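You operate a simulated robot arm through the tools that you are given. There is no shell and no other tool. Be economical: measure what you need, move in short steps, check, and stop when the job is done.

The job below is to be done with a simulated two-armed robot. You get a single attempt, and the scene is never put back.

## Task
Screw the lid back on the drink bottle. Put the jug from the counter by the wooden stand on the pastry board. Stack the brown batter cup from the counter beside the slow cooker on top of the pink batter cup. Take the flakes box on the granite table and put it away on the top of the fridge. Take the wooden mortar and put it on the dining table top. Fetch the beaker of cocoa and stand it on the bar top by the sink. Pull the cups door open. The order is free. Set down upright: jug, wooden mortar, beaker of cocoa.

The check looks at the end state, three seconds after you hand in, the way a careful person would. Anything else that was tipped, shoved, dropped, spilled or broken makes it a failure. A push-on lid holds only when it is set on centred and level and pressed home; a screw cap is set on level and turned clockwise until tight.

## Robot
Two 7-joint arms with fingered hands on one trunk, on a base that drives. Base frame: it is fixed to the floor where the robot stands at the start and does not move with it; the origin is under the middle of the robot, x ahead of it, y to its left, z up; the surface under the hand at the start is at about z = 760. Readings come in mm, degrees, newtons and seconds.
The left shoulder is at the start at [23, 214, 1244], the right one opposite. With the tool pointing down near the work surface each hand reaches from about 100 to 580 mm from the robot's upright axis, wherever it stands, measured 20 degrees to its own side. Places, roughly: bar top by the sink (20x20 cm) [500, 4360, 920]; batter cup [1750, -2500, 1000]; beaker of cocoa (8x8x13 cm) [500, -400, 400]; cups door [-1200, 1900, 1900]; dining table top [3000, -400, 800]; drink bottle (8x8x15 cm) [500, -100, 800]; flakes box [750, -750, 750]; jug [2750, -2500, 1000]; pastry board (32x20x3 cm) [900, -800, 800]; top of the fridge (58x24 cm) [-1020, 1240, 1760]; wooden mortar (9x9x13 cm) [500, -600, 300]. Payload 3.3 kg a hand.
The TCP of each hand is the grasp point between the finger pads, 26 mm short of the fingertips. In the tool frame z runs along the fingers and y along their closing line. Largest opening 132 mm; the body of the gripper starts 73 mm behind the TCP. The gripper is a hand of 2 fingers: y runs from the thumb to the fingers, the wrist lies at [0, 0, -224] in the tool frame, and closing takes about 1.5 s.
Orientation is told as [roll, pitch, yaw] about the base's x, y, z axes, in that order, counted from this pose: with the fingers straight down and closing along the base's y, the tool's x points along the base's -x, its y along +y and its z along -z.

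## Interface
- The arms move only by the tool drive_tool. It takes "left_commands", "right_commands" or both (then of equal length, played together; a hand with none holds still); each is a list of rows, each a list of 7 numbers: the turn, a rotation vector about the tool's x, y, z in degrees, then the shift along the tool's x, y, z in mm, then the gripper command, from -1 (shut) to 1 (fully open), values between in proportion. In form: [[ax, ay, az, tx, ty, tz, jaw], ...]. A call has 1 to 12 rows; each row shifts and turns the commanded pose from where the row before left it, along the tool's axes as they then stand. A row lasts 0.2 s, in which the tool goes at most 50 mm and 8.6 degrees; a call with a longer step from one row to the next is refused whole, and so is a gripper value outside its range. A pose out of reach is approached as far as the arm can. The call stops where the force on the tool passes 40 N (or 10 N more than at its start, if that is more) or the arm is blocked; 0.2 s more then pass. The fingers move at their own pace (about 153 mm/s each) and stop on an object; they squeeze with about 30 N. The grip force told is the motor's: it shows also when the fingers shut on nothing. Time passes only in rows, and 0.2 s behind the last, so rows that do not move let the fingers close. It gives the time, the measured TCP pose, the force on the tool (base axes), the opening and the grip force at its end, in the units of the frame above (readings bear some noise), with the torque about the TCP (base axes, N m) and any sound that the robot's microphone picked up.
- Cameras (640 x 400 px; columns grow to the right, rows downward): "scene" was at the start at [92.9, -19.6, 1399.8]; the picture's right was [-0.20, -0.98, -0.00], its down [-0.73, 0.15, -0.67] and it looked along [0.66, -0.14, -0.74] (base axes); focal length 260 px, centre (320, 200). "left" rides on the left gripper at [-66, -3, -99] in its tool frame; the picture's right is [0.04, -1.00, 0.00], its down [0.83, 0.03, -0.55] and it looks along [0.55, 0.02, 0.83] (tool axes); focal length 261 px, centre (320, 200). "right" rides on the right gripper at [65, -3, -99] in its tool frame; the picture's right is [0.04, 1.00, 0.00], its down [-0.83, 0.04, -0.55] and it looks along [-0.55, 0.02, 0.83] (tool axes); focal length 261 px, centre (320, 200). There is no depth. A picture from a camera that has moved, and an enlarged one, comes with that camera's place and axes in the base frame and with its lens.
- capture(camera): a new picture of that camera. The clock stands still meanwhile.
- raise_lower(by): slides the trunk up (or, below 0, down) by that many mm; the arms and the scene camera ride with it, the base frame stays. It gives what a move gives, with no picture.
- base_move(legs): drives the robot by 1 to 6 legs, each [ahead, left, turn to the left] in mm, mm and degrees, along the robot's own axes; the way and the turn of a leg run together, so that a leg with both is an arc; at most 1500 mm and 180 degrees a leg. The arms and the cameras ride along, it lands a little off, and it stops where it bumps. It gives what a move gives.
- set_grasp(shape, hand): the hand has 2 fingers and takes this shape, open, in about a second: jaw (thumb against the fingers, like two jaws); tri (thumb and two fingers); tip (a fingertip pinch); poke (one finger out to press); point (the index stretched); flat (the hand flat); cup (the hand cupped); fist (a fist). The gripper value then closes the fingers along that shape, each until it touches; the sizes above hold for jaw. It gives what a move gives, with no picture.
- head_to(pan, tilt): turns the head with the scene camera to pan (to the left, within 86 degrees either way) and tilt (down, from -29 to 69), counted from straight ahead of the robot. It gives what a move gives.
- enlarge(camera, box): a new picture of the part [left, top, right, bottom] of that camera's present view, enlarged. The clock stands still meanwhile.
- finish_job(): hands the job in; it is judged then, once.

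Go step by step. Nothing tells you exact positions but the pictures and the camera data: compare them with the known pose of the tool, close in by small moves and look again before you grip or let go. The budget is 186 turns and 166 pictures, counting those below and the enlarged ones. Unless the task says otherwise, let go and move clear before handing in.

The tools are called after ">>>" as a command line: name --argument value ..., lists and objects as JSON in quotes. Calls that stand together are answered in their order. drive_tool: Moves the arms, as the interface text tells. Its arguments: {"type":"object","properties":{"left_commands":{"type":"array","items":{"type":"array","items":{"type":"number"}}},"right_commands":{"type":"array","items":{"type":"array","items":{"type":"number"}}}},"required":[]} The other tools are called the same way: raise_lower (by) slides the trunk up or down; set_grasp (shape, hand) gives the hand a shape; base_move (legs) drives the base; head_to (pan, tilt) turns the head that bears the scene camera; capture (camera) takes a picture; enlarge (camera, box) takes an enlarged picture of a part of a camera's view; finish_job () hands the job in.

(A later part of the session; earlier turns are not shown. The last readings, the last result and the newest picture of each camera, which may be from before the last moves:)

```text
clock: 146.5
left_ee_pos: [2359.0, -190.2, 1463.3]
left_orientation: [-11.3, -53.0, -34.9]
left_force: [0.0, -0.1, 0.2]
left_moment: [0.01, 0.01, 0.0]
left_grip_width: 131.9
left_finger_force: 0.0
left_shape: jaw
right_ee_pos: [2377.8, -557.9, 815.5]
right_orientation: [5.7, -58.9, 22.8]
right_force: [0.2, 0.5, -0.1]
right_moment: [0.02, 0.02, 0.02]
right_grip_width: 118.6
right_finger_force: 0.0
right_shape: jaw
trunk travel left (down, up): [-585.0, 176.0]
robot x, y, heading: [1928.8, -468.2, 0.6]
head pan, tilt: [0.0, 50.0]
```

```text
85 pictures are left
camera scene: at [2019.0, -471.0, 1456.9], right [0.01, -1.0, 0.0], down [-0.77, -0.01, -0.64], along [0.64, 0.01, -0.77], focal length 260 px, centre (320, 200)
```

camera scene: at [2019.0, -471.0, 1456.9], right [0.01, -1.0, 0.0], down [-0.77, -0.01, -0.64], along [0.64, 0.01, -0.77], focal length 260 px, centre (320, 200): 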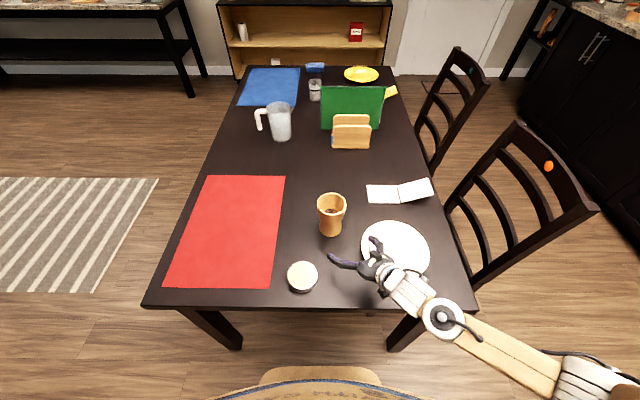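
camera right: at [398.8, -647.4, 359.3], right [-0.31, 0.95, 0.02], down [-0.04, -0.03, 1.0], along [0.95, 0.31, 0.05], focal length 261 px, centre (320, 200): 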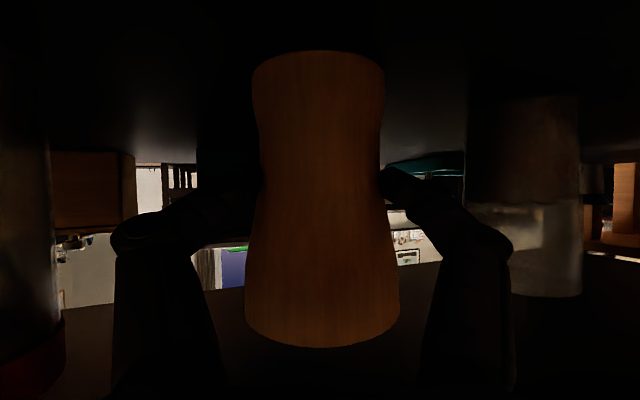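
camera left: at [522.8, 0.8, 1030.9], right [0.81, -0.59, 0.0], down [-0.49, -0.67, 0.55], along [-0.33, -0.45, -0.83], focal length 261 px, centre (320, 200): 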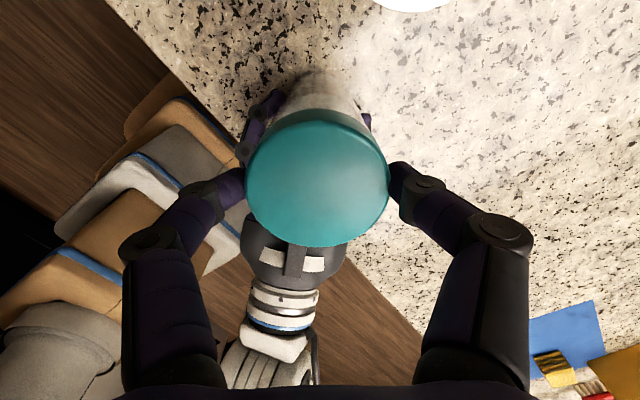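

Mortar done. I raise the trunk and drive toward the counter where the jug stands.

>>> raise_lower --by 175

>>> base_move --legs '[[-350, 0, 0], [0, -1112, 0], [1120, 0, 0], [0, 0, -90]]'

>>> head_to --pan 0 --tilt 35

>>> capture --camera "scene"

```text
clock: 148.5
left_ee_pos: [2359.6, -190.5, 1638.5]
left_orientation: [-11.3, -52.9, -34.8]
left_force: [0.3, 0.2, -0.1]
left_moment: [0.01, -0.01, 0.01]
left_grip_width: 131.8
left_finger_force: 0.1
left_shape: jaw
right_ee_pos: [2378.4, -555.8, 992.2]
right_orientation: [5.8, -58.9, 22.9]
right_force: [0.8, -0.1, -0.1]
right_moment: [0.04, -0.02, 0.02]
right_grip_width: 118.5
right_finger_force: 0.0
right_shape: jaw
trunk travel left (down, up): [-760.0, 1.0]
robot x, y, heading: [1927.1, -469.3, 0.9]
head pan, tilt: [0.0, 50.0]
```

```text
clock: 165.2
left_ee_pos: [3030.2, -1971.0, 1639.8]
left_orientation: [-11.3, -52.9, -122.7]
left_force: [0.2, 0.6, 0.6]
left_moment: [0.0, 0.03, -0.02]
left_grip_width: 131.9
left_finger_force: 0.1
left_shape: jaw
right_ee_pos: [2664.2, -2004.0, 991.6]
right_orientation: [5.8, -59.0, -65.0]
right_force: [-0.3, 0.5, 0.1]
right_moment: [0.0, 0.02, -0.02]
right_grip_width: 118.5
right_finger_force: 0.0
right_shape: jaw
trunk travel left (down, up): [-760.0, 1.0]
robot x, y, heading: [2737.2, -1552.2, -86.7]
head pan, tilt: [0.0, 50.0]
```

```text
clock: 165.9
left_ee_pos: [3030.1, -1970.2, 1640.2]
left_orientation: [-11.3, -52.9, -122.8]
left_force: [0.0, 0.0, -0.9]
left_moment: [-0.01, -0.03, -0.02]
left_grip_width: 131.8
left_finger_force: 0.0
left_shape: jaw
right_ee_pos: [2664.0, -2002.7, 990.9]
right_orientation: [5.8, -58.8, -65.0]
right_force: [0.4, -0.5, -0.2]
right_moment: [-0.01, -0.02, -0.02]
right_grip_width: 118.6
right_finger_force: 0.0
right_shape: jaw
trunk travel left (down, up): [-760.0, 1.0]
robot x, y, heading: [2736.9, -1552.7, -87.1]
head pan, tilt: [0.0, 35.0]
```

```text
84 pictures are left
camera scene: at [2741.4, -1653.0, 1653.7], right [-1.0, -0.05, 0.0], down [-0.03, 0.57, -0.82], along [0.04, -0.82, -0.57], focal length 260 px, centre (320, 200)
```

scene: 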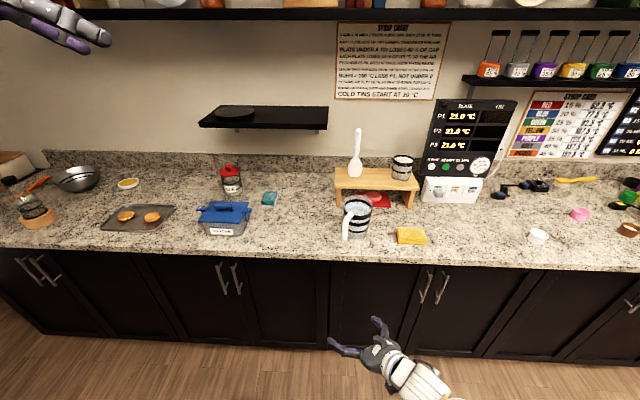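

The jug stands at about [2633, -2473] in front of the wooden stand; pink and brown cups are further right. I zoom on both.

>>> enlarge --camera "scene" --box '[310, 140, 470, 265]'

>>> enlarge --camera "scene" --box '[500, 160, 640, 265]'

```text
3.20 times, centred on (390, 202) of scene
camera zoom: at [2741.4, -1653.0, 1653.7], right [-1.0, -0.05, 0.0], down [-0.03, 0.57, -0.82], along [0.04, -0.82, -0.57], focal length 831 px, centre (96, 192)
```

zoom: 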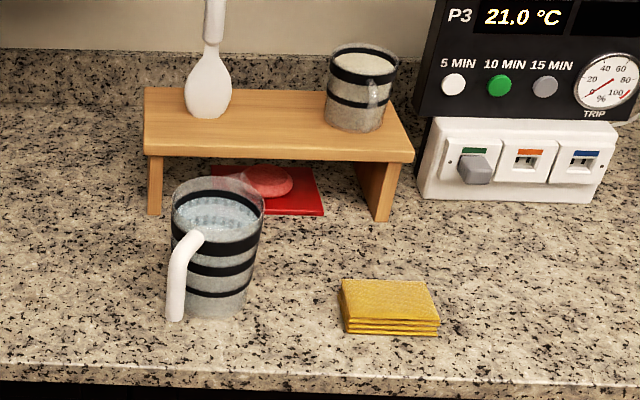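

```text
3.81 times, centred on (570, 212) of scene
camera zoom: at [2741.4, -1653.0, 1653.7], right [-1.0, -0.05, 0.0], down [-0.03, 0.57, -0.82], along [0.04, -0.82, -0.57], focal length 990 px, centre (-632, 152)
```

zoom: 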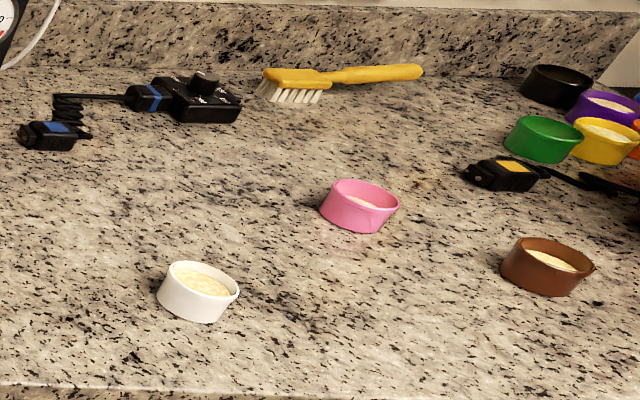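

The jug is full and its handle points toward +x/+y, so I'll take it from above with the fingers across from the handle. I turn the right hand to point down.

>>> drive_tool --right_commands '[[0, 7.4, 0, 0, 0, 0, 1], [0, 7.4, 0, 0, 0, 0, 1], [0, 7.4, 0, 0, 0, 0, 1], [0, 7.4, 0, 0, 0, 0, 1], [0, 7.4, 0, 0, 0, 0, 1], [0, 7.4, 0, 0, 0, 0, 1], [0, 7.4, 0, 0, 0, 0, 1], [0, 7.4, 0, 0, 0, 0, 1], [0, 0, 8, 0, 0, -20, 1], [0, 0, 8, 0, 0, -20, 1], [0, 0, 8, 0, 0, -20, 1], [0, 0, 8, 0, 0, -20, 1]]'

```text
clock: 168.5
left_ee_pos: [3030.4, -1969.9, 1638.1]
left_orientation: [-11.2, -52.9, -122.7]
left_force: [1.1, -0.3, -0.4]
left_moment: [0.01, 0.0, 0.05]
left_grip_width: 131.8
left_finger_force: 0.1
left_shape: jaw
right_ee_pos: [2661.8, -2005.4, 1071.0]
right_orientation: [2.5, 1.7, -92.1]
right_force: [0.7, -0.4, 0.6]
right_moment: [0.0, 0.02, 0.01]
right_grip_width: 132.1
right_finger_force: 0.0
right_shape: jaw
trunk travel left (down, up): [-760.0, 1.0]
robot x, y, heading: [2737.0, -1552.6, -87.5]
head pan, tilt: [0.0, 35.0]
```

>>> drive_tool --right_commands '[[2.5, -1.7, 8, 0, 0, -40, 1], [0, 0, 8, 0, 0, -40, 1], [0, 0, 8, 0, 0, -30, 1], [0, 0, 0, 0, 0, 0, 1]]'

>>> base_move --legs '[[0, 0, -2.5], [420, 0, 0]]'

>>> capture --camera "right"

>>> head_to --pan -10 --tilt 50

>>> capture --camera "scene"

```text
clock: 169.7
left_ee_pos: [3030.0, -1972.3, 1638.7]
left_orientation: [-11.4, -52.9, -122.6]
left_force: [0.5, -0.6, -0.5]
left_moment: [-0.03, 0.02, -0.03]
left_grip_width: 131.9
left_finger_force: 0.1
left_shape: jaw
right_ee_pos: [2675.0, -2023.0, 1164.8]
right_orientation: [-1.5, -0.6, -119.1]
right_force: [-1.0, -1.0, 0.3]
right_moment: [-0.01, 0.0, 0.0]
right_grip_width: 132.4
right_finger_force: 0.1
right_shape: jaw
right hand out of reach, approached as far as the arm can: row 2, 3
trunk travel left (down, up): [-760.0, 1.0]
robot x, y, heading: [2734.2, -1551.7, -87.0]
head pan, tilt: [0.0, 35.0]
stopped in row 4 (right hand): the arm was blocked; the commanded pose is now the measured one
```

```text
clock: 172.7
left_ee_pos: [3004.7, -2403.7, 1638.8]
left_orientation: [-11.4, -52.8, -126.1]
left_force: [-0.1, -0.3, 0.4]
left_moment: [0.01, -0.01, 0.01]
left_grip_width: 132.1
left_finger_force: 0.1
left_shape: jaw
right_ee_pos: [2648.3, -2433.4, 1164.4]
right_orientation: [-1.6, -0.4, -122.4]
right_force: [-0.3, 0.1, 0.0]
right_moment: [-0.02, 0.01, -0.01]
right_grip_width: 132.2
right_finger_force: 0.2
right_shape: jaw
trunk travel left (down, up): [-760.0, 1.0]
robot x, y, heading: [2737.1, -1965.1, -90.6]
head pan, tilt: [0.0, 35.0]
```

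```text
81 pictures are left
camera right: at [2683.4, -2376.5, 1262.2], right [0.87, -0.5, -0.03], down [-0.4, -0.73, 0.56], along [-0.3, -0.47, -0.83], focal length 261 px, centre (320, 200)
```

right: 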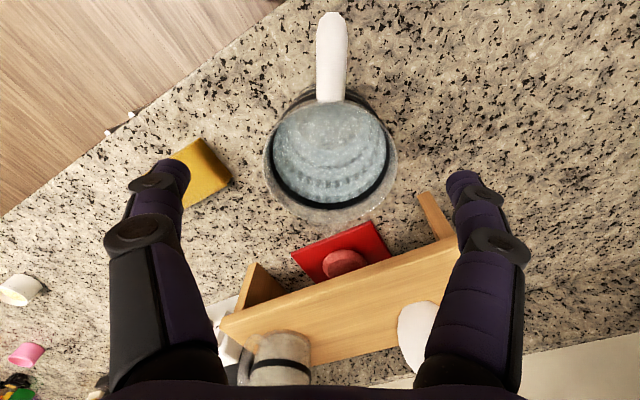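

```text
clock: 173.4
left_ee_pos: [3004.2, -2402.4, 1637.6]
left_orientation: [-11.3, -53.0, -126.1]
left_force: [-0.6, 0.4, 0.0]
left_moment: [0.05, 0.0, 0.0]
left_grip_width: 131.9
left_finger_force: 0.1
left_shape: jaw
right_ee_pos: [2646.7, -2434.0, 1165.1]
right_orientation: [-1.6, -0.5, -122.4]
right_force: [0.6, -0.1, 0.2]
right_moment: [0.0, 0.01, -0.01]
right_grip_width: 132.1
right_finger_force: 0.0
right_shape: jaw
trunk travel left (down, up): [-760.0, 1.0]
robot x, y, heading: [2734.5, -1965.5, -90.5]
head pan, tilt: [-10.0, 50.0]
```

```text
80 pictures are left
camera scene: at [2722.0, -2056.0, 1632.1], right [-0.98, 0.18, 0.0], down [0.14, 0.75, -0.64], along [-0.12, -0.63, -0.77], focal length 260 px, centre (320, 200)
```

scene: 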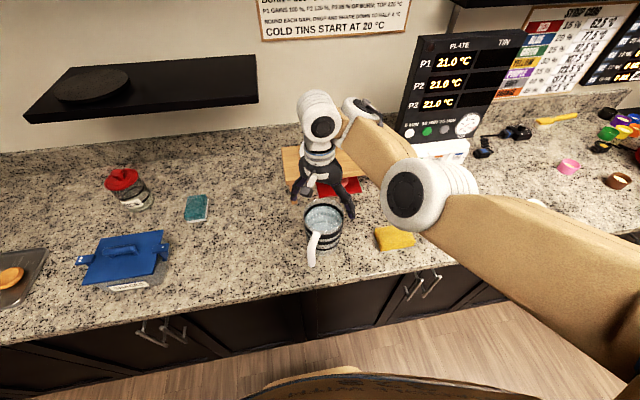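

The handle is at right angles to the fingers as wanted. I lower 30 mm with a small side shift to measure the rim's distance.

>>> drive_tool --right_commands '[[0, 0, 0, 0, 6, 15, 1], [0, 0, 0, 0, 0, 15, 1], [0, 0, 0, 0, 0, 0, 1]]'

>>> capture --camera "right"

```text
clock: 174.2
left_ee_pos: [3003.9, -2402.3, 1637.7]
left_orientation: [-11.4, -52.9, -126.0]
left_force: [-0.2, -1.1, -0.1]
left_moment: [0.02, -0.01, -0.01]
left_grip_width: 131.4
left_finger_force: 0.1
left_shape: jaw
right_ee_pos: [2653.0, -2435.1, 1133.6]
right_orientation: [-1.7, -0.5, -122.4]
right_force: [-0.9, -0.3, 0.1]
right_moment: [-0.01, -0.01, 0.0]
right_grip_width: 131.9
right_finger_force: 0.0
right_shape: jaw
trunk travel left (down, up): [-760.0, 1.0]
robot x, y, heading: [2735.1, -1969.2, -90.5]
head pan, tilt: [-10.0, 50.0]
```

```text
79 pictures are left
camera right: at [2688.3, -2378.6, 1231.8], right [0.87, -0.5, -0.03], down [-0.4, -0.73, 0.56], along [-0.3, -0.47, -0.83], focal length 261 px, centre (320, 200)
```

right: 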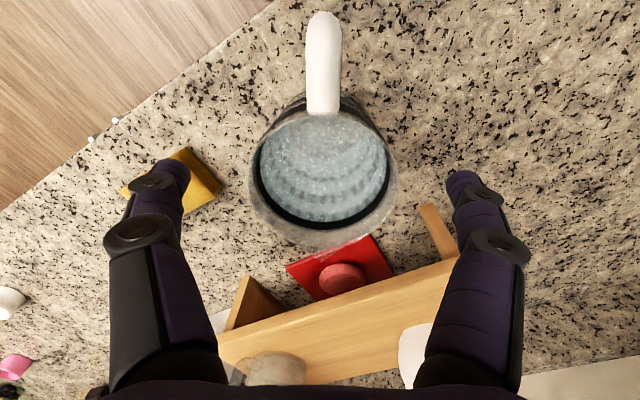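

>>> drive_tool --right_commands '[[0, 0, 0, -19, -1, 0, 1], [0, 0, 0, 0, 0, 20, 1], [0, 0, 0, 0, 0, 15, 1], [0, 0, 0, 0, 0, 0, 1]]'

>>> capture --camera "right"

>>> enlarge --camera "scene" --box '[250, 130, 410, 230]'

```text
clock: 175.2
left_ee_pos: [3003.5, -2402.9, 1638.5]
left_orientation: [-11.3, -52.9, -126.0]
left_force: [-0.4, 0.1, -0.1]
left_moment: [-0.02, 0.01, 0.03]
left_grip_width: 131.8
left_finger_force: 0.1
left_shape: jaw
right_ee_pos: [2640.5, -2451.2, 1098.3]
right_orientation: [-1.5, -0.5, -122.4]
right_force: [0.3, 0.9, 0.7]
right_moment: [0.0, -0.01, 0.0]
right_grip_width: 132.1
right_finger_force: 0.0
right_shape: jaw
trunk travel left (down, up): [-760.0, 1.0]
robot x, y, heading: [2733.1, -1967.4, -90.6]
head pan, tilt: [-10.0, 50.0]
```

```text
78 pictures are left
camera right: at [2676.1, -2395.6, 1196.4], right [0.87, -0.5, -0.03], down [-0.4, -0.73, 0.56], along [-0.3, -0.47, -0.83], focal length 261 px, centre (320, 200)
```

right: 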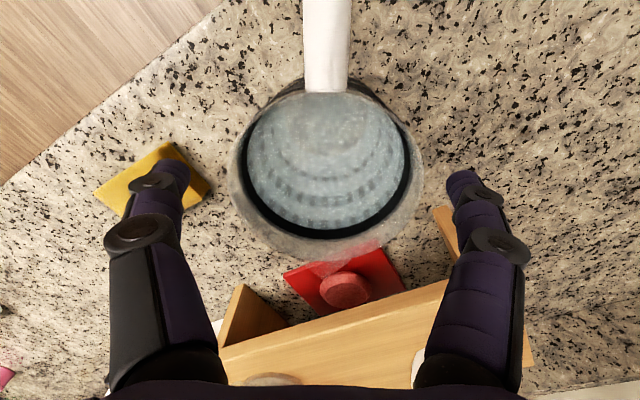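

```text
4.00 times, centred on (330, 180) of scene
camera zoom: at [2721.9, -2056.0, 1632.0], right [-0.98, 0.18, 0.0], down [0.14, 0.75, -0.64], along [-0.12, -0.63, -0.77], focal length 1039 px, centre (280, 280)
```

zoom: 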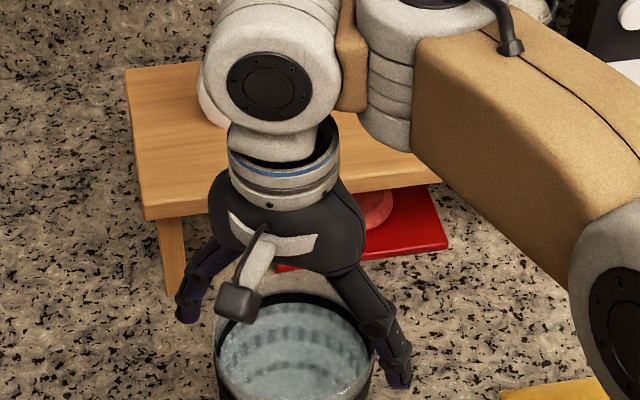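

Rim is at z≈1060, diameter about 110 mm, centre [2643, -2454]. I shift 4 mm, lower 65 mm and close.

>>> drive_tool --right_commands '[[0, 0, 0, -2, 4, 0, 1], [0, 0, 0, 0, 0, 15, 1], [0, 0, 0, 0, 0, 15, 1], [0, 0, 0, 0, 0, 15, 1], [0, 0, 0, 0, 0, 15, 1], [0, 0, 0, 0, 0, 5, 1], [0, 0, 0, 0, 0, 0, 1]]'

>>> capture --camera "right"

```text
clock: 176.8
left_ee_pos: [3005.0, -2399.3, 1640.4]
left_orientation: [-11.3, -53.0, -126.0]
left_force: [0.9, 0.5, -1.1]
left_moment: [0.02, 0.0, 0.02]
left_grip_width: 132.1
left_finger_force: 0.1
left_shape: jaw
right_ee_pos: [2642.1, -2453.9, 1036.0]
right_orientation: [-1.4, -0.7, -122.3]
right_force: [-1.5, -1.5, 29.3]
right_moment: [0.14, 0.15, 0.05]
right_grip_width: 131.2
right_finger_force: 0.0
right_shape: jaw
trunk travel left (down, up): [-760.0, 1.0]
robot x, y, heading: [2733.1, -1963.6, -90.5]
head pan, tilt: [-10.0, 50.0]
```

```text
76 pictures are left
camera right: at [2676.5, -2396.7, 1133.6], right [0.87, -0.5, -0.03], down [-0.4, -0.72, 0.56], along [-0.3, -0.48, -0.83], focal length 261 px, centre (320, 200)
```

right: 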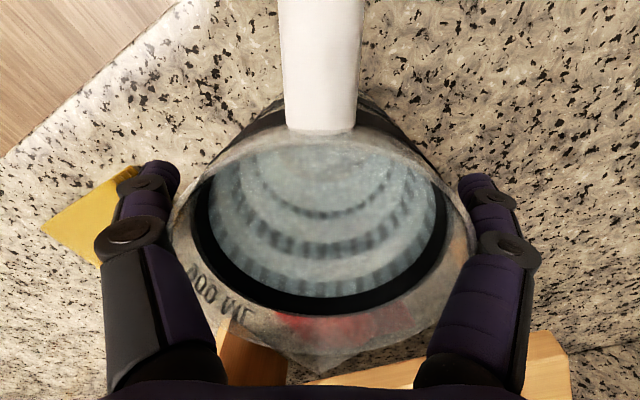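

The knuckles touch the rim; I raise 10 mm and close there.

>>> drive_tool --right_commands '[[0, 0, 0, 0, 0, -6, 1], [0, 0, 0, 0, 0, -5, 1], [0, 0, 0, 0, 0, 0, 1], [0, 0, 0, 0, 0, 0, 0.6], [0, 0, 0, 0, 0, 0, 0.2], [0, 0, 0, 0, 0, 0, -1], [0, 0, 0, 0, 0, 0, -1], [0, 0, 0, 0, 0, 0, -1]]'

>>> capture --camera "right"

```text
clock: 178.7
left_ee_pos: [3004.4, -2404.0, 1637.7]
left_orientation: [-11.5, -53.0, -126.0]
left_force: [-0.1, 0.0, 0.0]
left_moment: [-0.01, 0.0, 0.03]
left_grip_width: 132.3
left_finger_force: 0.0
left_shape: jaw
right_ee_pos: [2639.6, -2454.8, 1043.1]
right_orientation: [-1.6, -0.4, -122.4]
right_force: [-0.6, 0.9, -10.3]
right_moment: [0.02, 0.02, -0.02]
right_grip_width: 98.4
right_finger_force: 29.9
right_shape: jaw
trunk travel left (down, up): [-760.0, 1.0]
robot x, y, heading: [2738.9, -1971.2, -90.5]
head pan, tilt: [-10.0, 50.0]
```

```text
75 pictures are left
camera right: at [2675.9, -2398.0, 1142.1], right [0.87, -0.5, -0.03], down [-0.4, -0.73, 0.56], along [-0.3, -0.47, -0.83], focal length 261 px, centre (320, 200)
```

right: 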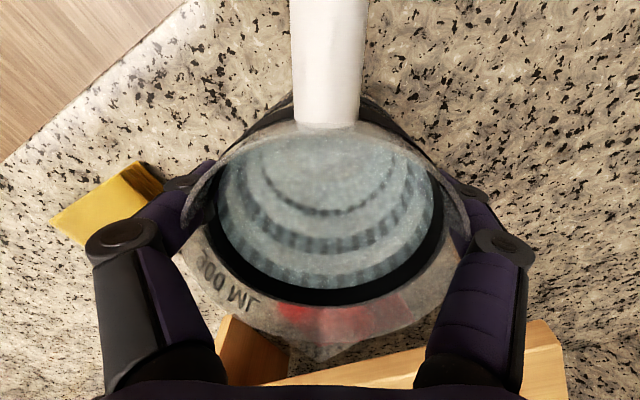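

>>> drive_tool --right_commands '[[0, 0, 0, 0, 0, -8, -1], [0, 0, 0, 0, 0, -12, -1], [0, 0, 0, 0, 0, -15, -1], [0, 0, 0, 0, 0, -15, -1], [0, 0, 0, 0, 0, -10, -1], [0, 0, 0, 0, 0, 0, -1]]'

>>> enlarge --camera "scene" --box '[240, 130, 440, 255]'

```text
clock: 180.1
left_ee_pos: [3004.2, -2403.8, 1638.7]
left_orientation: [-11.4, -52.9, -126.0]
left_force: [1.1, 0.6, 0.7]
left_moment: [-0.01, 0.01, -0.03]
left_grip_width: 131.8
left_finger_force: 0.1
left_shape: jaw
right_ee_pos: [2643.1, -2455.5, 1104.6]
right_orientation: [-1.6, -0.5, -122.4]
right_force: [0.2, -0.2, -10.3]
right_moment: [0.0, 0.04, -0.01]
right_grip_width: 98.9
right_finger_force: 29.7
right_shape: jaw
trunk travel left (down, up): [-760.0, 1.0]
robot x, y, heading: [2738.8, -1961.8, -90.7]
head pan, tilt: [-10.0, 50.0]
```

```text
3.20 times, centred on (340, 192) of scene
camera zoom: at [2721.7, -2057.0, 1631.9], right [-0.98, 0.18, 0.0], down [0.14, 0.75, -0.64], along [-0.12, -0.63, -0.77], focal length 831 px, centre (256, 224)
```

zoom: 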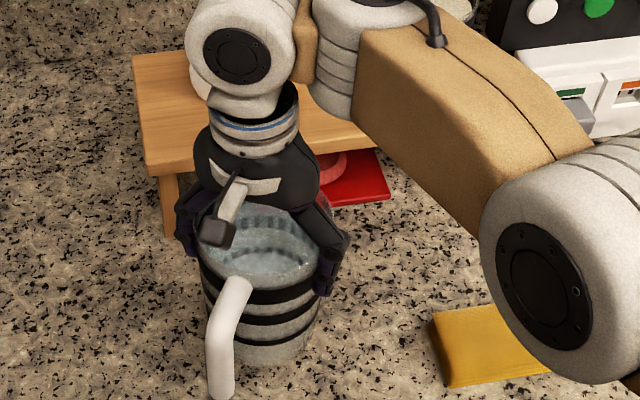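

Jug is lifted level. I back off, strafe along the corridor to the granite table's right end, and turn to face it.

>>> base_move --legs '[[-400, 0, 0], [0, -1000, 0], [0, -930, 0], [0, 0, 90], [0, 0, 90]]'

>>> head_to --pan 0 --tilt 45

>>> capture --camera "scene"

```text
clock: 199.5
left_ee_pos: [524.4, -1127.9, 1637.9]
left_orientation: [-11.4, -53.0, 56.7]
left_force: [0.6, -0.3, 0.2]
left_moment: [0.03, -0.02, 0.0]
left_grip_width: 132.0
left_finger_force: 0.1
left_shape: jaw
right_ee_pos: [883.5, -1058.5, 1105.3]
right_orientation: [-1.6, -0.5, 60.2]
right_force: [0.1, 0.2, -10.0]
right_moment: [-0.03, -0.04, 0.01]
right_grip_width: 98.4
right_finger_force: 30.0
right_shape: jaw
trunk travel left (down, up): [-760.0, 1.0]
robot x, y, heading: [815.9, -1554.0, 92.2]
head pan, tilt: [-10.0, 50.0]
```

```text
clock: 200.2
left_ee_pos: [524.8, -1127.5, 1638.6]
left_orientation: [-11.3, -52.9, 56.6]
left_force: [-0.4, -0.3, -0.1]
left_moment: [-0.03, 0.01, 0.01]
left_grip_width: 131.9
left_finger_force: 0.0
left_shape: jaw
right_ee_pos: [883.9, -1057.8, 1104.6]
right_orientation: [-1.6, -0.5, 60.2]
right_force: [-0.3, 0.1, -10.0]
right_moment: [-0.03, 0.0, 0.03]
right_grip_width: 97.9
right_finger_force: 30.1
right_shape: jaw
trunk travel left (down, up): [-760.0, 1.0]
robot x, y, heading: [813.0, -1547.4, 92.3]
head pan, tilt: [0.0, 45.0]
```

```text
73 pictures are left
camera scene: at [811.6, -1462.0, 1638.8], right [1.0, 0.04, 0.0], down [0.03, -0.71, -0.71], along [-0.03, 0.71, -0.71], focal length 260 px, centre (320, 200)
```

scene: 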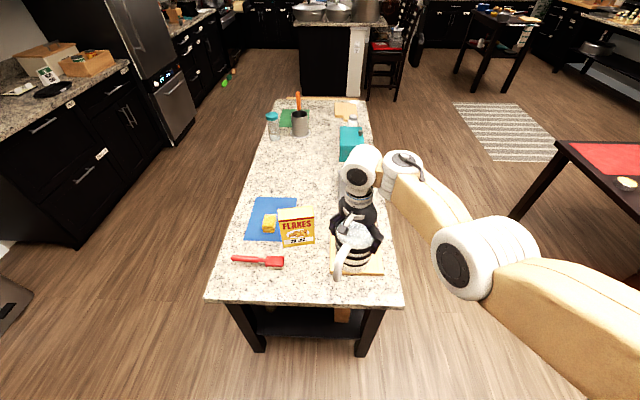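

The board lies at x 827–1018, y −978…−700. I drive forward so the jug is above its middle.

>>> base_move --legs '[[0, 0, -2.3], [211, -16, 0]]'

>>> capture --camera "right"

>>> enlarge --camera "scene" --box '[230, 180, 470, 330]'

```text
clock: 202.3
left_ee_pos: [560.4, -903.6, 1638.1]
left_orientation: [-11.4, -52.9, 54.3]
left_force: [-0.6, 0.0, -0.4]
left_moment: [-0.02, -0.02, -0.03]
left_grip_width: 132.1
left_finger_force: 0.0
left_shape: jaw
right_ee_pos: [919.6, -849.1, 1103.5]
right_orientation: [-1.7, -0.3, 57.9]
right_force: [-0.3, 0.0, -9.8]
right_moment: [-0.03, -0.03, 0.0]
right_grip_width: 98.0
right_finger_force: 30.4
right_shape: jaw
trunk travel left (down, up): [-760.0, 1.0]
robot x, y, heading: [832.4, -1340.5, 89.8]
head pan, tilt: [0.0, 45.0]
```

```text
72 pictures are left
camera right: at [884.3, -905.4, 1202.5], right [-0.87, 0.5, -0.03], down [0.4, 0.73, 0.56], along [0.3, 0.47, -0.83], focal length 261 px, centre (320, 200)
```

right: 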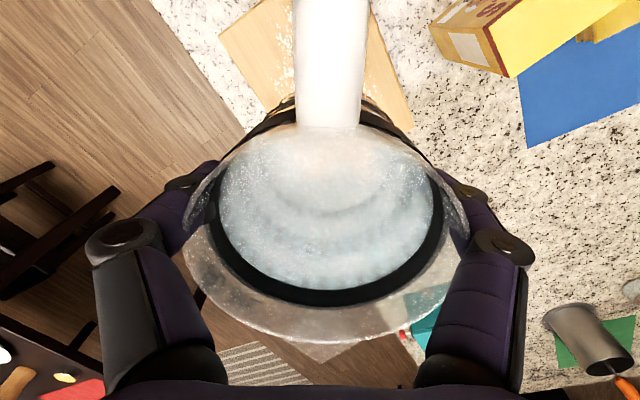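

```text
2.67 times, centred on (350, 255) of scene
camera zoom: at [832.1, -1249.6, 1638.8], right [1.0, 0.0, 0.0], down [0.0, -0.71, -0.71], along [0.0, 0.71, -0.71], focal length 693 px, centre (240, 53)
```

zoom: 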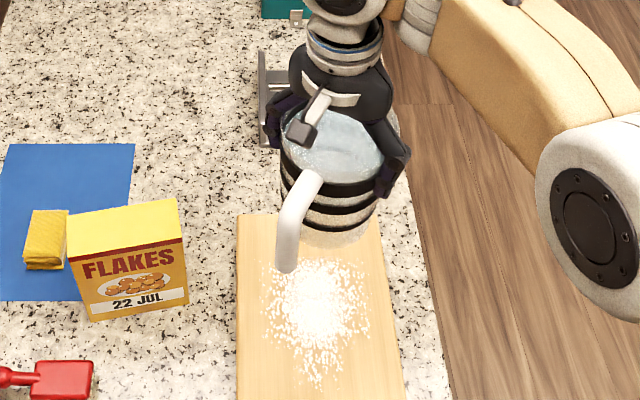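

>>> raise_lower --by -155

>>> enlarge --camera "scene" --box '[230, 180, 470, 330]'

```text
clock: 204.1
left_ee_pos: [559.3, -904.5, 1484.2]
left_orientation: [-11.3, -53.1, 54.3]
left_force: [0.4, 0.2, 0.2]
left_moment: [-0.04, 0.0, 0.02]
left_grip_width: 131.9
left_finger_force: 0.2
left_shape: jaw
right_ee_pos: [919.8, -850.7, 950.6]
right_orientation: [-1.6, -0.5, 57.9]
right_force: [-0.7, -0.8, -9.4]
right_moment: [-0.02, 0.0, -0.03]
right_grip_width: 98.5
right_finger_force: 29.3
right_shape: jaw
trunk travel left (down, up): [-605.0, 156.0]
robot x, y, heading: [829.6, -1340.7, 90.0]
head pan, tilt: [0.0, 45.0]
```

```text
2.67 times, centred on (350, 255) of scene
camera zoom: at [831.9, -1249.0, 1483.8], right [1.0, 0.0, 0.0], down [0.0, -0.71, -0.71], along [0.0, 0.71, -0.71], focal length 693 px, centre (240, 53)
```

zoom: 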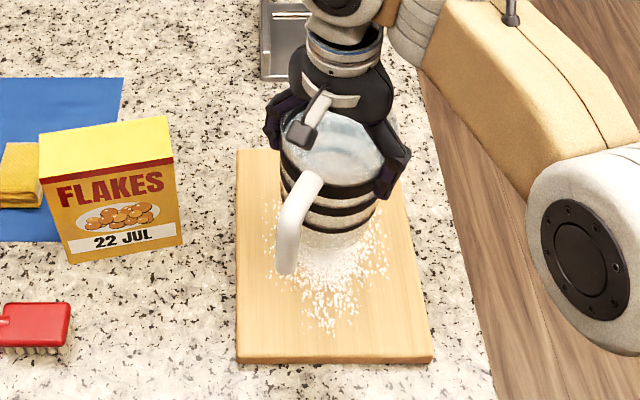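

Getting close. I lower by small steps until it touches.

>>> drive_tool --right_commands '[[0, 0, 0, 0, 0, 4, -1], [0, 0, 0, 0, 0, 4, -1], [0, 0, 0, 0, 0, 3, -1], [0, 0, 0, 0, 0, 3, -1], [0, 0, 0, 0, 0, 2, -1], [0, 0, 0, 0, 0, 0, -1]]'

>>> drive_tool --right_commands '[[0, 0, 0, 0, 0, 2, -1], [0, 0, 0, 0, 0, 2, -1], [0, 0, 0, 0, 0, 2, -1], [0, 0, 0, 0, 0, 2, -1], [0, 0, 0, 0, 0, 0, -1]]'

```text
clock: 205.5
left_ee_pos: [559.4, -904.3, 1482.7]
left_orientation: [-11.4, -52.9, 54.3]
left_force: [-0.8, -0.4, 0.1]
left_moment: [0.01, 0.03, 0.02]
left_grip_width: 131.9
left_finger_force: 0.1
left_shape: jaw
right_ee_pos: [921.3, -850.2, 933.9]
right_orientation: [-1.6, -0.5, 57.9]
right_force: [0.4, 0.1, -10.3]
right_moment: [-0.02, -0.02, 0.0]
right_grip_width: 98.2
right_finger_force: 29.6
right_shape: jaw
trunk travel left (down, up): [-605.0, 156.0]
robot x, y, heading: [829.5, -1337.3, 89.8]
head pan, tilt: [0.0, 45.0]
```

```text
clock: 206.7
left_ee_pos: [559.0, -904.0, 1482.8]
left_orientation: [-11.5, -52.9, 54.3]
left_force: [-0.6, 0.3, -0.9]
left_moment: [0.01, -0.01, 0.0]
left_grip_width: 132.0
left_finger_force: 0.0
left_shape: jaw
right_ee_pos: [921.1, -850.1, 924.6]
right_orientation: [-1.6, -0.4, 57.9]
right_force: [0.2, 0.2, -10.7]
right_moment: [0.0, -0.04, 0.04]
right_grip_width: 98.0
right_finger_force: 30.0
right_shape: jaw
trunk travel left (down, up): [-605.0, 156.0]
robot x, y, heading: [829.6, -1341.8, 89.8]
head pan, tilt: [0.0, 45.0]
```

>>> drive_tool --right_commands '[[0, 0, 0, 0, 0, 2, -1], [0, 0, 0, 0, 0, 2, -1], [0, 0, 0, 0, 0, 2, -1], [0, 0, 0, 0, 0, 2, -1], [0, 0, 0, 0, 0, 0, -1]]'

>>> drive_tool --right_commands '[[0, 0, 0, 0, 0, 1.5, -1], [0, 0, 0, 0, 0, 1.5, -1], [0, 0, 0, 0, 0, 0, -1]]'

>>> enlarge --camera "scene" --box '[300, 190, 420, 265]'

```text
clock: 207.9
left_ee_pos: [559.7, -904.0, 1482.9]
left_orientation: [-11.4, -52.9, 54.3]
left_force: [0.7, 0.0, -0.2]
left_moment: [0.03, -0.03, 0.0]
left_grip_width: 131.9
left_finger_force: 0.2
left_shape: jaw
right_ee_pos: [920.4, -850.5, 917.0]
right_orientation: [-1.7, -0.4, 57.9]
right_force: [0.0, -0.6, -10.0]
right_moment: [-0.05, -0.04, -0.03]
right_grip_width: 98.4
right_finger_force: 29.9
right_shape: jaw
trunk travel left (down, up): [-605.0, 156.0]
robot x, y, heading: [831.5, -1342.9, 89.8]
head pan, tilt: [0.0, 45.0]
```

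```text
clock: 208.7
left_ee_pos: [560.0, -904.7, 1483.9]
left_orientation: [-11.5, -53.0, 54.3]
left_force: [-1.2, -0.4, 1.2]
left_moment: [0.0, -0.01, 0.0]
left_grip_width: 132.0
left_finger_force: 0.1
left_shape: jaw
right_ee_pos: [921.1, -851.2, 914.0]
right_orientation: [-1.7, -0.4, 58.0]
right_force: [0.1, -0.2, -9.6]
right_moment: [0.01, -0.02, 0.03]
right_grip_width: 98.5
right_finger_force: 30.2
right_shape: jaw
trunk travel left (down, up): [-605.0, 156.0]
robot x, y, heading: [830.1, -1339.3, 89.7]
head pan, tilt: [0.0, 45.0]
```

```text
5.33 times, centred on (360, 228) of scene
camera zoom: at [831.9, -1248.8, 1483.7], right [1.0, 0.0, 0.0], down [0.0, -0.71, -0.71], along [0.0, 0.71, -0.71], focal length 1385 px, centre (107, 53)
```

zoom: 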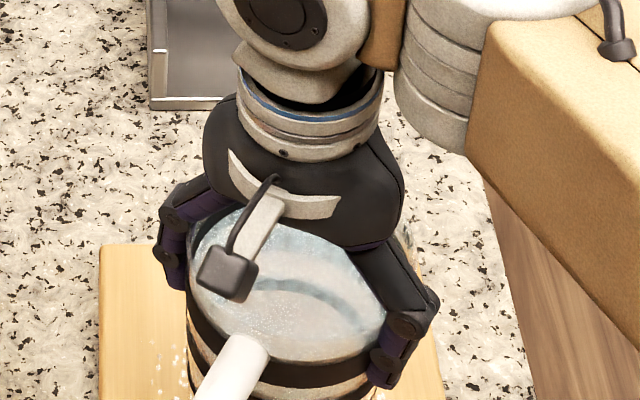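

>>> drive_tool --right_commands '[[0, 0, 0, 0, 0, 2, -1], [0, 0, 0, 0, 0, 2, -1], [0, 0, 0, 0, 0, 2, -1], [0, 0, 0, 0, 0, 2, -1], [0, 0, 0, 0, 0, 0, -1]]'

>>> enlarge --camera "scene" --box '[300, 215, 420, 290]'

```text
clock: 209.9
left_ee_pos: [559.5, -903.8, 1484.2]
left_orientation: [-11.4, -52.8, 54.3]
left_force: [-0.2, 0.2, -0.3]
left_moment: [0.0, 0.02, 0.05]
left_grip_width: 132.2
left_finger_force: 0.0
left_shape: jaw
right_ee_pos: [922.1, -851.1, 906.2]
right_orientation: [-1.7, -0.5, 58.0]
right_force: [0.5, 0.1, -9.9]
right_moment: [-0.03, -0.04, -0.03]
right_grip_width: 98.6
right_finger_force: 29.8
right_shape: jaw
trunk travel left (down, up): [-605.0, 156.0]
robot x, y, heading: [833.9, -1339.3, 89.6]
head pan, tilt: [0.0, 45.0]
```

```text
5.33 times, centred on (360, 252) of scene
camera zoom: at [831.9, -1248.8, 1483.7], right [1.0, 0.0, 0.0], down [0.0, -0.71, -0.71], along [0.0, 0.71, -0.71], focal length 1385 px, centre (107, -80)
```

zoom: 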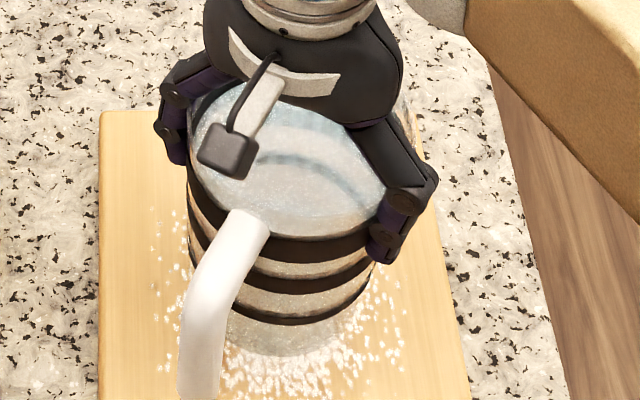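

>>> drive_tool --right_commands '[[0, 0, 0, 0, 0, 2, -1], [0, 0, 0, 0, 0, 2, -1], [0, 0, 0, 0, 0, 2, -1], [0, 0, 0, 0, 0, 1, -1], [0, 0, 0, 0, 0, 0, -1]]'

>>> drive_tool --right_commands '[[0, 0, 0, 0, 0, 1.5, -1], [0, 0, 0, 0, 0, 1.5, -1], [0, 0, 0, 0, 0, 1.5, -1], [0, 0, 0, 0, 0, 0, -1]]'

```text
clock: 211.1
left_ee_pos: [558.8, -907.3, 1484.9]
left_orientation: [-11.1, -53.0, 54.2]
left_force: [1.1, 0.4, -0.1]
left_moment: [-0.02, 0.01, -0.01]
left_grip_width: 132.1
left_finger_force: 0.2
left_shape: jaw
right_ee_pos: [921.0, -851.3, 904.2]
right_orientation: [-1.4, -0.8, 58.1]
right_force: [2.3, 3.6, 37.3]
right_moment: [-0.26, -0.47, 0.04]
right_grip_width: 95.2
right_finger_force: 30.2
right_shape: jaw
trunk travel left (down, up): [-605.0, 156.0]
robot x, y, heading: [831.9, -1337.1, 90.0]
head pan, tilt: [0.0, 45.0]
```

```text
clock: 211.8
left_ee_pos: [560.3, -908.0, 1485.0]
left_orientation: [-11.2, -53.2, 54.2]
left_force: [-1.4, 0.0, 0.5]
left_moment: [0.01, 0.01, -0.01]
left_grip_width: 131.9
left_finger_force: 0.1
left_shape: jaw
right_ee_pos: [920.6, -849.6, 902.5]
right_orientation: [-1.2, -1.0, 58.0]
right_force: [2.7, -10.0, 24.4]
right_moment: [-0.11, -0.07, -0.08]
right_grip_width: 93.5
right_finger_force: 30.1
right_shape: jaw
trunk travel left (down, up): [-605.0, 156.0]
robot x, y, heading: [830.9, -1340.5, 89.8]
head pan, tilt: [0.0, 45.0]
stopped in row 3 (right hand): the force on the tool passed its limit at 48 N (the readings are from after the stop); the commanded pose is now the measured one
```

It's down on the board. I ease off, open, and rise straight up.

>>> drive_tool --right_commands '[[0, 0, 0, 0, 0, -1.5, -1], [0, 0, 0, 0, 0, -1, 0.4], [0, 0, 0, 0, 0, 0, 0.8], [0, 0, 0, 0, 0, 0, 1], [0, 0, 0, 0, 0, 0, 1], [0, 0, 0, 0, 0, -10, 1], [0, 0, 0, 0, 0, -30, 1], [0, 0, 0, 0, 0, -45, 1], [0, 0, 0, 0, 0, -45, 1], [0, 0, 0, 0, 0, -45, 1]]'

>>> capture --camera "scene"

```text
clock: 214.0
left_ee_pos: [558.8, -905.3, 1483.6]
left_orientation: [-11.4, -53.0, 54.2]
left_force: [0.9, -0.5, 0.4]
left_moment: [-0.04, -0.04, -0.02]
left_grip_width: 131.7
left_finger_force: 0.1
left_shape: jaw
right_ee_pos: [922.2, -839.3, 1055.4]
right_orientation: [-1.4, -1.1, 57.6]
right_force: [-0.8, -0.5, -0.6]
right_moment: [-0.01, 0.01, -0.02]
right_grip_width: 132.0
right_finger_force: 0.0
right_shape: jaw
right hand out of reach, approached as far as the arm can: row 10
trunk travel left (down, up): [-605.0, 156.0]
robot x, y, heading: [829.6, -1334.8, 89.6]
head pan, tilt: [0.0, 45.0]
```

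```text
67 pictures are left
camera scene: at [830.7, -1249.9, 1483.8], right [1.0, 0.0, 0.0], down [0.0, -0.71, -0.71], along [0.0, 0.71, -0.71], focal length 260 px, centre (320, 200)
```

scene: 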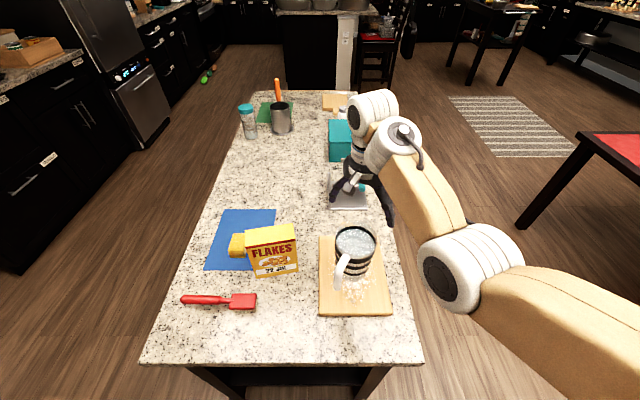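

The jug stands upright on the board. Next, with the hand already pointing down, I go to the counter for the brown cup.

>>> raise_lower --by 80

>>> base_move --legs '[[-230, 0, 0], [0, 0, -90], [0, 0, -90], [0, 742, 0], [380, 0, 0]]'

>>> head_to --pan -5 --tilt 50

>>> capture --camera "scene"

```text
clock: 215.2
left_ee_pos: [558.8, -904.9, 1563.8]
left_orientation: [-11.3, -52.9, 54.4]
left_force: [-0.2, -0.5, 0.8]
left_moment: [-0.01, 0.0, 0.01]
left_grip_width: 132.0
left_finger_force: 0.1
left_shape: jaw
right_ee_pos: [925.2, -837.9, 1134.6]
right_orientation: [-1.5, -0.8, 57.7]
right_force: [0.4, 0.4, 0.0]
right_moment: [-0.01, 0.01, 0.01]
right_grip_width: 131.9
right_finger_force: 0.1
right_shape: jaw
trunk travel left (down, up): [-685.0, 76.0]
robot x, y, heading: [832.8, -1339.8, 89.7]
head pan, tilt: [0.0, 45.0]
```

```text
clock: 230.1
left_ee_pos: [1871.7, -2344.6, 1562.2]
left_orientation: [-11.4, -52.9, -123.2]
left_force: [0.3, -0.5, 0.0]
left_moment: [0.01, -0.01, 0.01]
left_grip_width: 131.9
left_finger_force: 0.1
left_shape: jaw
right_ee_pos: [1509.4, -2426.1, 1136.4]
right_orientation: [-1.5, -0.8, -119.8]
right_force: [-0.5, 0.2, -0.3]
right_moment: [0.03, 0.0, 0.03]
right_grip_width: 132.1
right_finger_force: 0.0
right_shape: jaw
trunk travel left (down, up): [-685.0, 76.0]
robot x, y, heading: [1581.4, -1922.6, -87.5]
head pan, tilt: [0.0, 45.0]
```

```text
clock: 230.8
left_ee_pos: [1869.8, -2344.2, 1563.3]
left_orientation: [-11.3, -53.0, -123.2]
left_force: [-0.2, 0.2, -0.7]
left_moment: [-0.01, -0.03, 0.01]
left_grip_width: 131.8
left_finger_force: 0.0
left_shape: jaw
right_ee_pos: [1508.3, -2425.4, 1135.5]
right_orientation: [-1.6, -0.8, -119.9]
right_force: [0.3, -0.2, 0.9]
right_moment: [0.0, -0.01, 0.01]
right_grip_width: 131.9
right_finger_force: 0.1
right_shape: jaw
trunk travel left (down, up): [-685.0, 76.0]
robot x, y, heading: [1580.3, -1917.3, -87.3]
head pan, tilt: [-5.0, 50.0]
```

```text
66 pictures are left
camera scene: at [1577.6, -2012.8, 1556.9], right [-1.0, 0.05, 0.0], down [0.03, 0.77, -0.64], along [-0.03, -0.64, -0.77], focal length 260 px, centre (320, 200)
```

scene: 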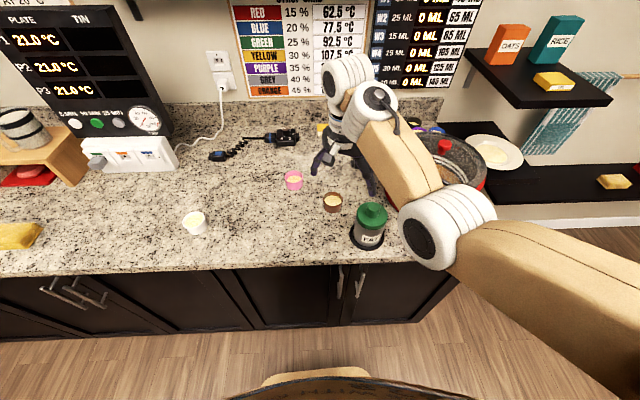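

The brown cup is at about [1518, -2512], pink at [1637, -2610], a green-lidded jar at [1439, -2376]. I zoom for accuracy and take the hand camera.

>>> enlarge --camera "scene" --box '[260, 150, 420, 250]'

>>> capture --camera "right"

```text
4.00 times, centred on (340, 200) of scene
camera zoom: at [1577.6, -2012.8, 1556.9], right [-1.0, 0.05, 0.0], down [0.03, 0.77, -0.64], along [-0.03, -0.64, -0.77], focal length 1039 px, centre (240, 200)
```

zoom: 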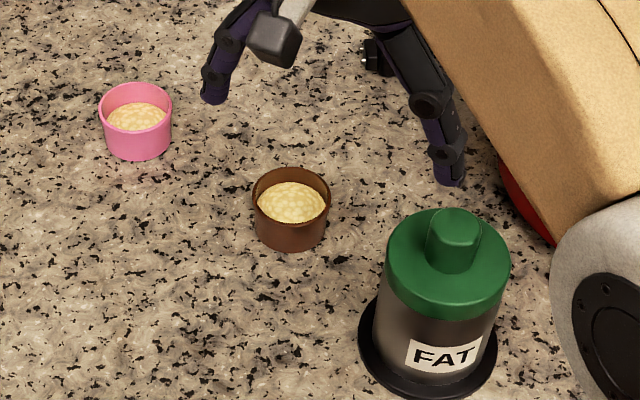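

```text
64 pictures are left
camera right: at [1540.5, -2368.2, 1233.7], right [0.89, -0.46, -0.03], down [-0.37, -0.74, 0.56], along [-0.28, -0.49, -0.82], focal length 261 px, centre (320, 200)
```

right: 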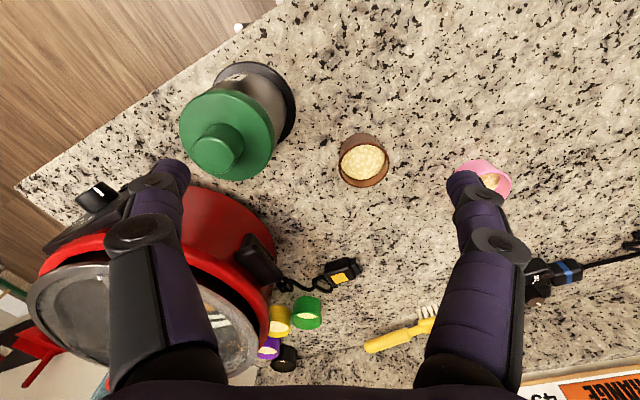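

>>> base_move --legs '[[84, 4, 0]]'

>>> raise_lower --by -125

>>> capture --camera "right"

```text
clock: 231.8
left_ee_pos: [1878.7, -2430.2, 1563.6]
left_orientation: [-11.3, -52.9, -123.1]
left_force: [-0.3, 0.1, -0.3]
left_moment: [0.01, 0.01, -0.01]
left_grip_width: 131.7
left_finger_force: 0.1
left_shape: jaw
right_ee_pos: [1514.1, -2512.0, 1135.8]
right_orientation: [-1.6, -0.8, -119.9]
right_force: [-0.9, -0.2, -0.5]
right_moment: [0.0, 0.02, 0.01]
right_grip_width: 131.9
right_finger_force: 0.1
right_shape: jaw
trunk travel left (down, up): [-685.0, 76.0]
robot x, y, heading: [1590.5, -2003.5, -87.6]
head pan, tilt: [-5.0, 50.0]
```

```text
clock: 233.4
left_ee_pos: [1878.4, -2428.7, 1439.2]
left_orientation: [-11.3, -53.0, -123.1]
left_force: [0.1, 0.5, 0.0]
left_moment: [0.0, 0.0, -0.01]
left_grip_width: 132.1
left_finger_force: 0.0
left_shape: jaw
right_ee_pos: [1515.2, -2510.7, 1010.7]
right_orientation: [-1.6, -0.9, -119.9]
right_force: [0.0, 0.3, -0.2]
right_moment: [0.02, 0.0, 0.01]
right_grip_width: 131.9
right_finger_force: 0.0
right_shape: jaw
trunk travel left (down, up): [-560.0, 201.0]
robot x, y, heading: [1585.2, -2006.6, -87.7]
head pan, tilt: [-5.0, 50.0]
```

```text
63 pictures are left
camera right: at [1548.1, -2453.2, 1107.9], right [0.89, -0.46, -0.03], down [-0.37, -0.74, 0.56], along [-0.28, -0.49, -0.82], focal length 261 px, centre (320, 200)
```

right: 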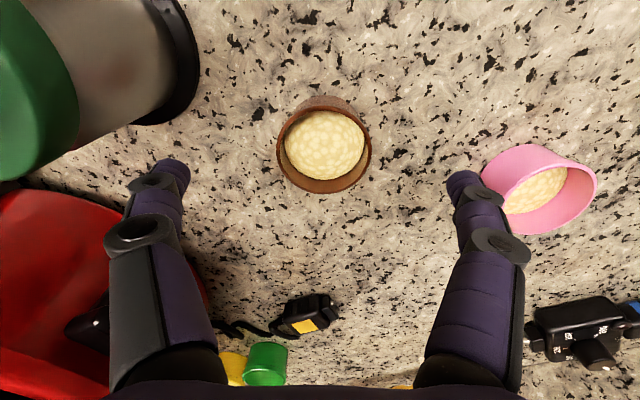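

Cup is centred under the hand. I lower and grip it.

>>> drive_tool --right_commands '[[-1.6, 0.9, 0, 0, 0, 10, 0.4], [0, 0, 0, 1, 1, 15, 0.4], [0, 0, 0, 0, 0, 15, 0.4], [0, 0, 0, 0, 0, 12, 0.4], [0, 0, 0, 0, 0, 0, 0.1], [0, 0, 0, 0, 0, 0, -0.3], [0, 0, 0, 0, 0, 0, -1], [0, 0, 0, 0, 0, 0, -1], [0, 0, 0, 0, 0, 0, -1]]'

>>> capture --camera "right"

```text
clock: 235.4
left_ee_pos: [1878.1, -2428.8, 1439.7]
left_orientation: [-11.3, -53.0, -123.4]
left_force: [0.1, 0.6, 0.1]
left_moment: [0.05, -0.01, 0.01]
left_grip_width: 132.0
left_finger_force: 0.1
left_shape: jaw
right_ee_pos: [1515.2, -2512.9, 959.2]
right_orientation: [0.0, 0.0, -120.0]
right_force: [-0.1, -1.0, 1.2]
right_moment: [-0.01, 0.02, 0.02]
right_grip_width: 51.7
right_finger_force: 30.3
right_shape: jaw
trunk travel left (down, up): [-560.0, 201.0]
robot x, y, heading: [1588.7, -2007.6, -87.8]
head pan, tilt: [-5.0, 50.0]
```

```text
62 pictures are left
camera right: at [1546.0, -2453.9, 1057.6], right [0.89, -0.46, 0.0], down [-0.39, -0.74, 0.55], along [-0.26, -0.49, -0.83], focal length 261 px, centre (320, 200)
```

right: 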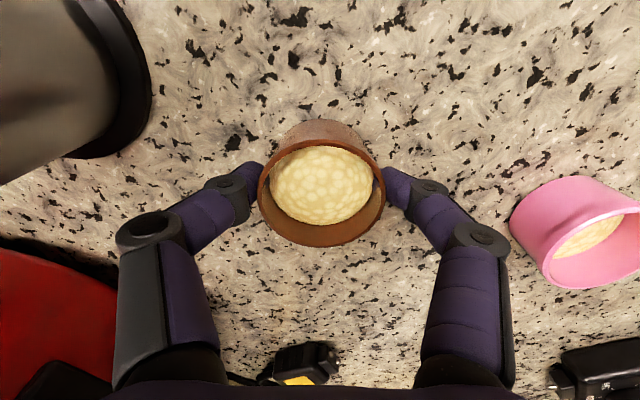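

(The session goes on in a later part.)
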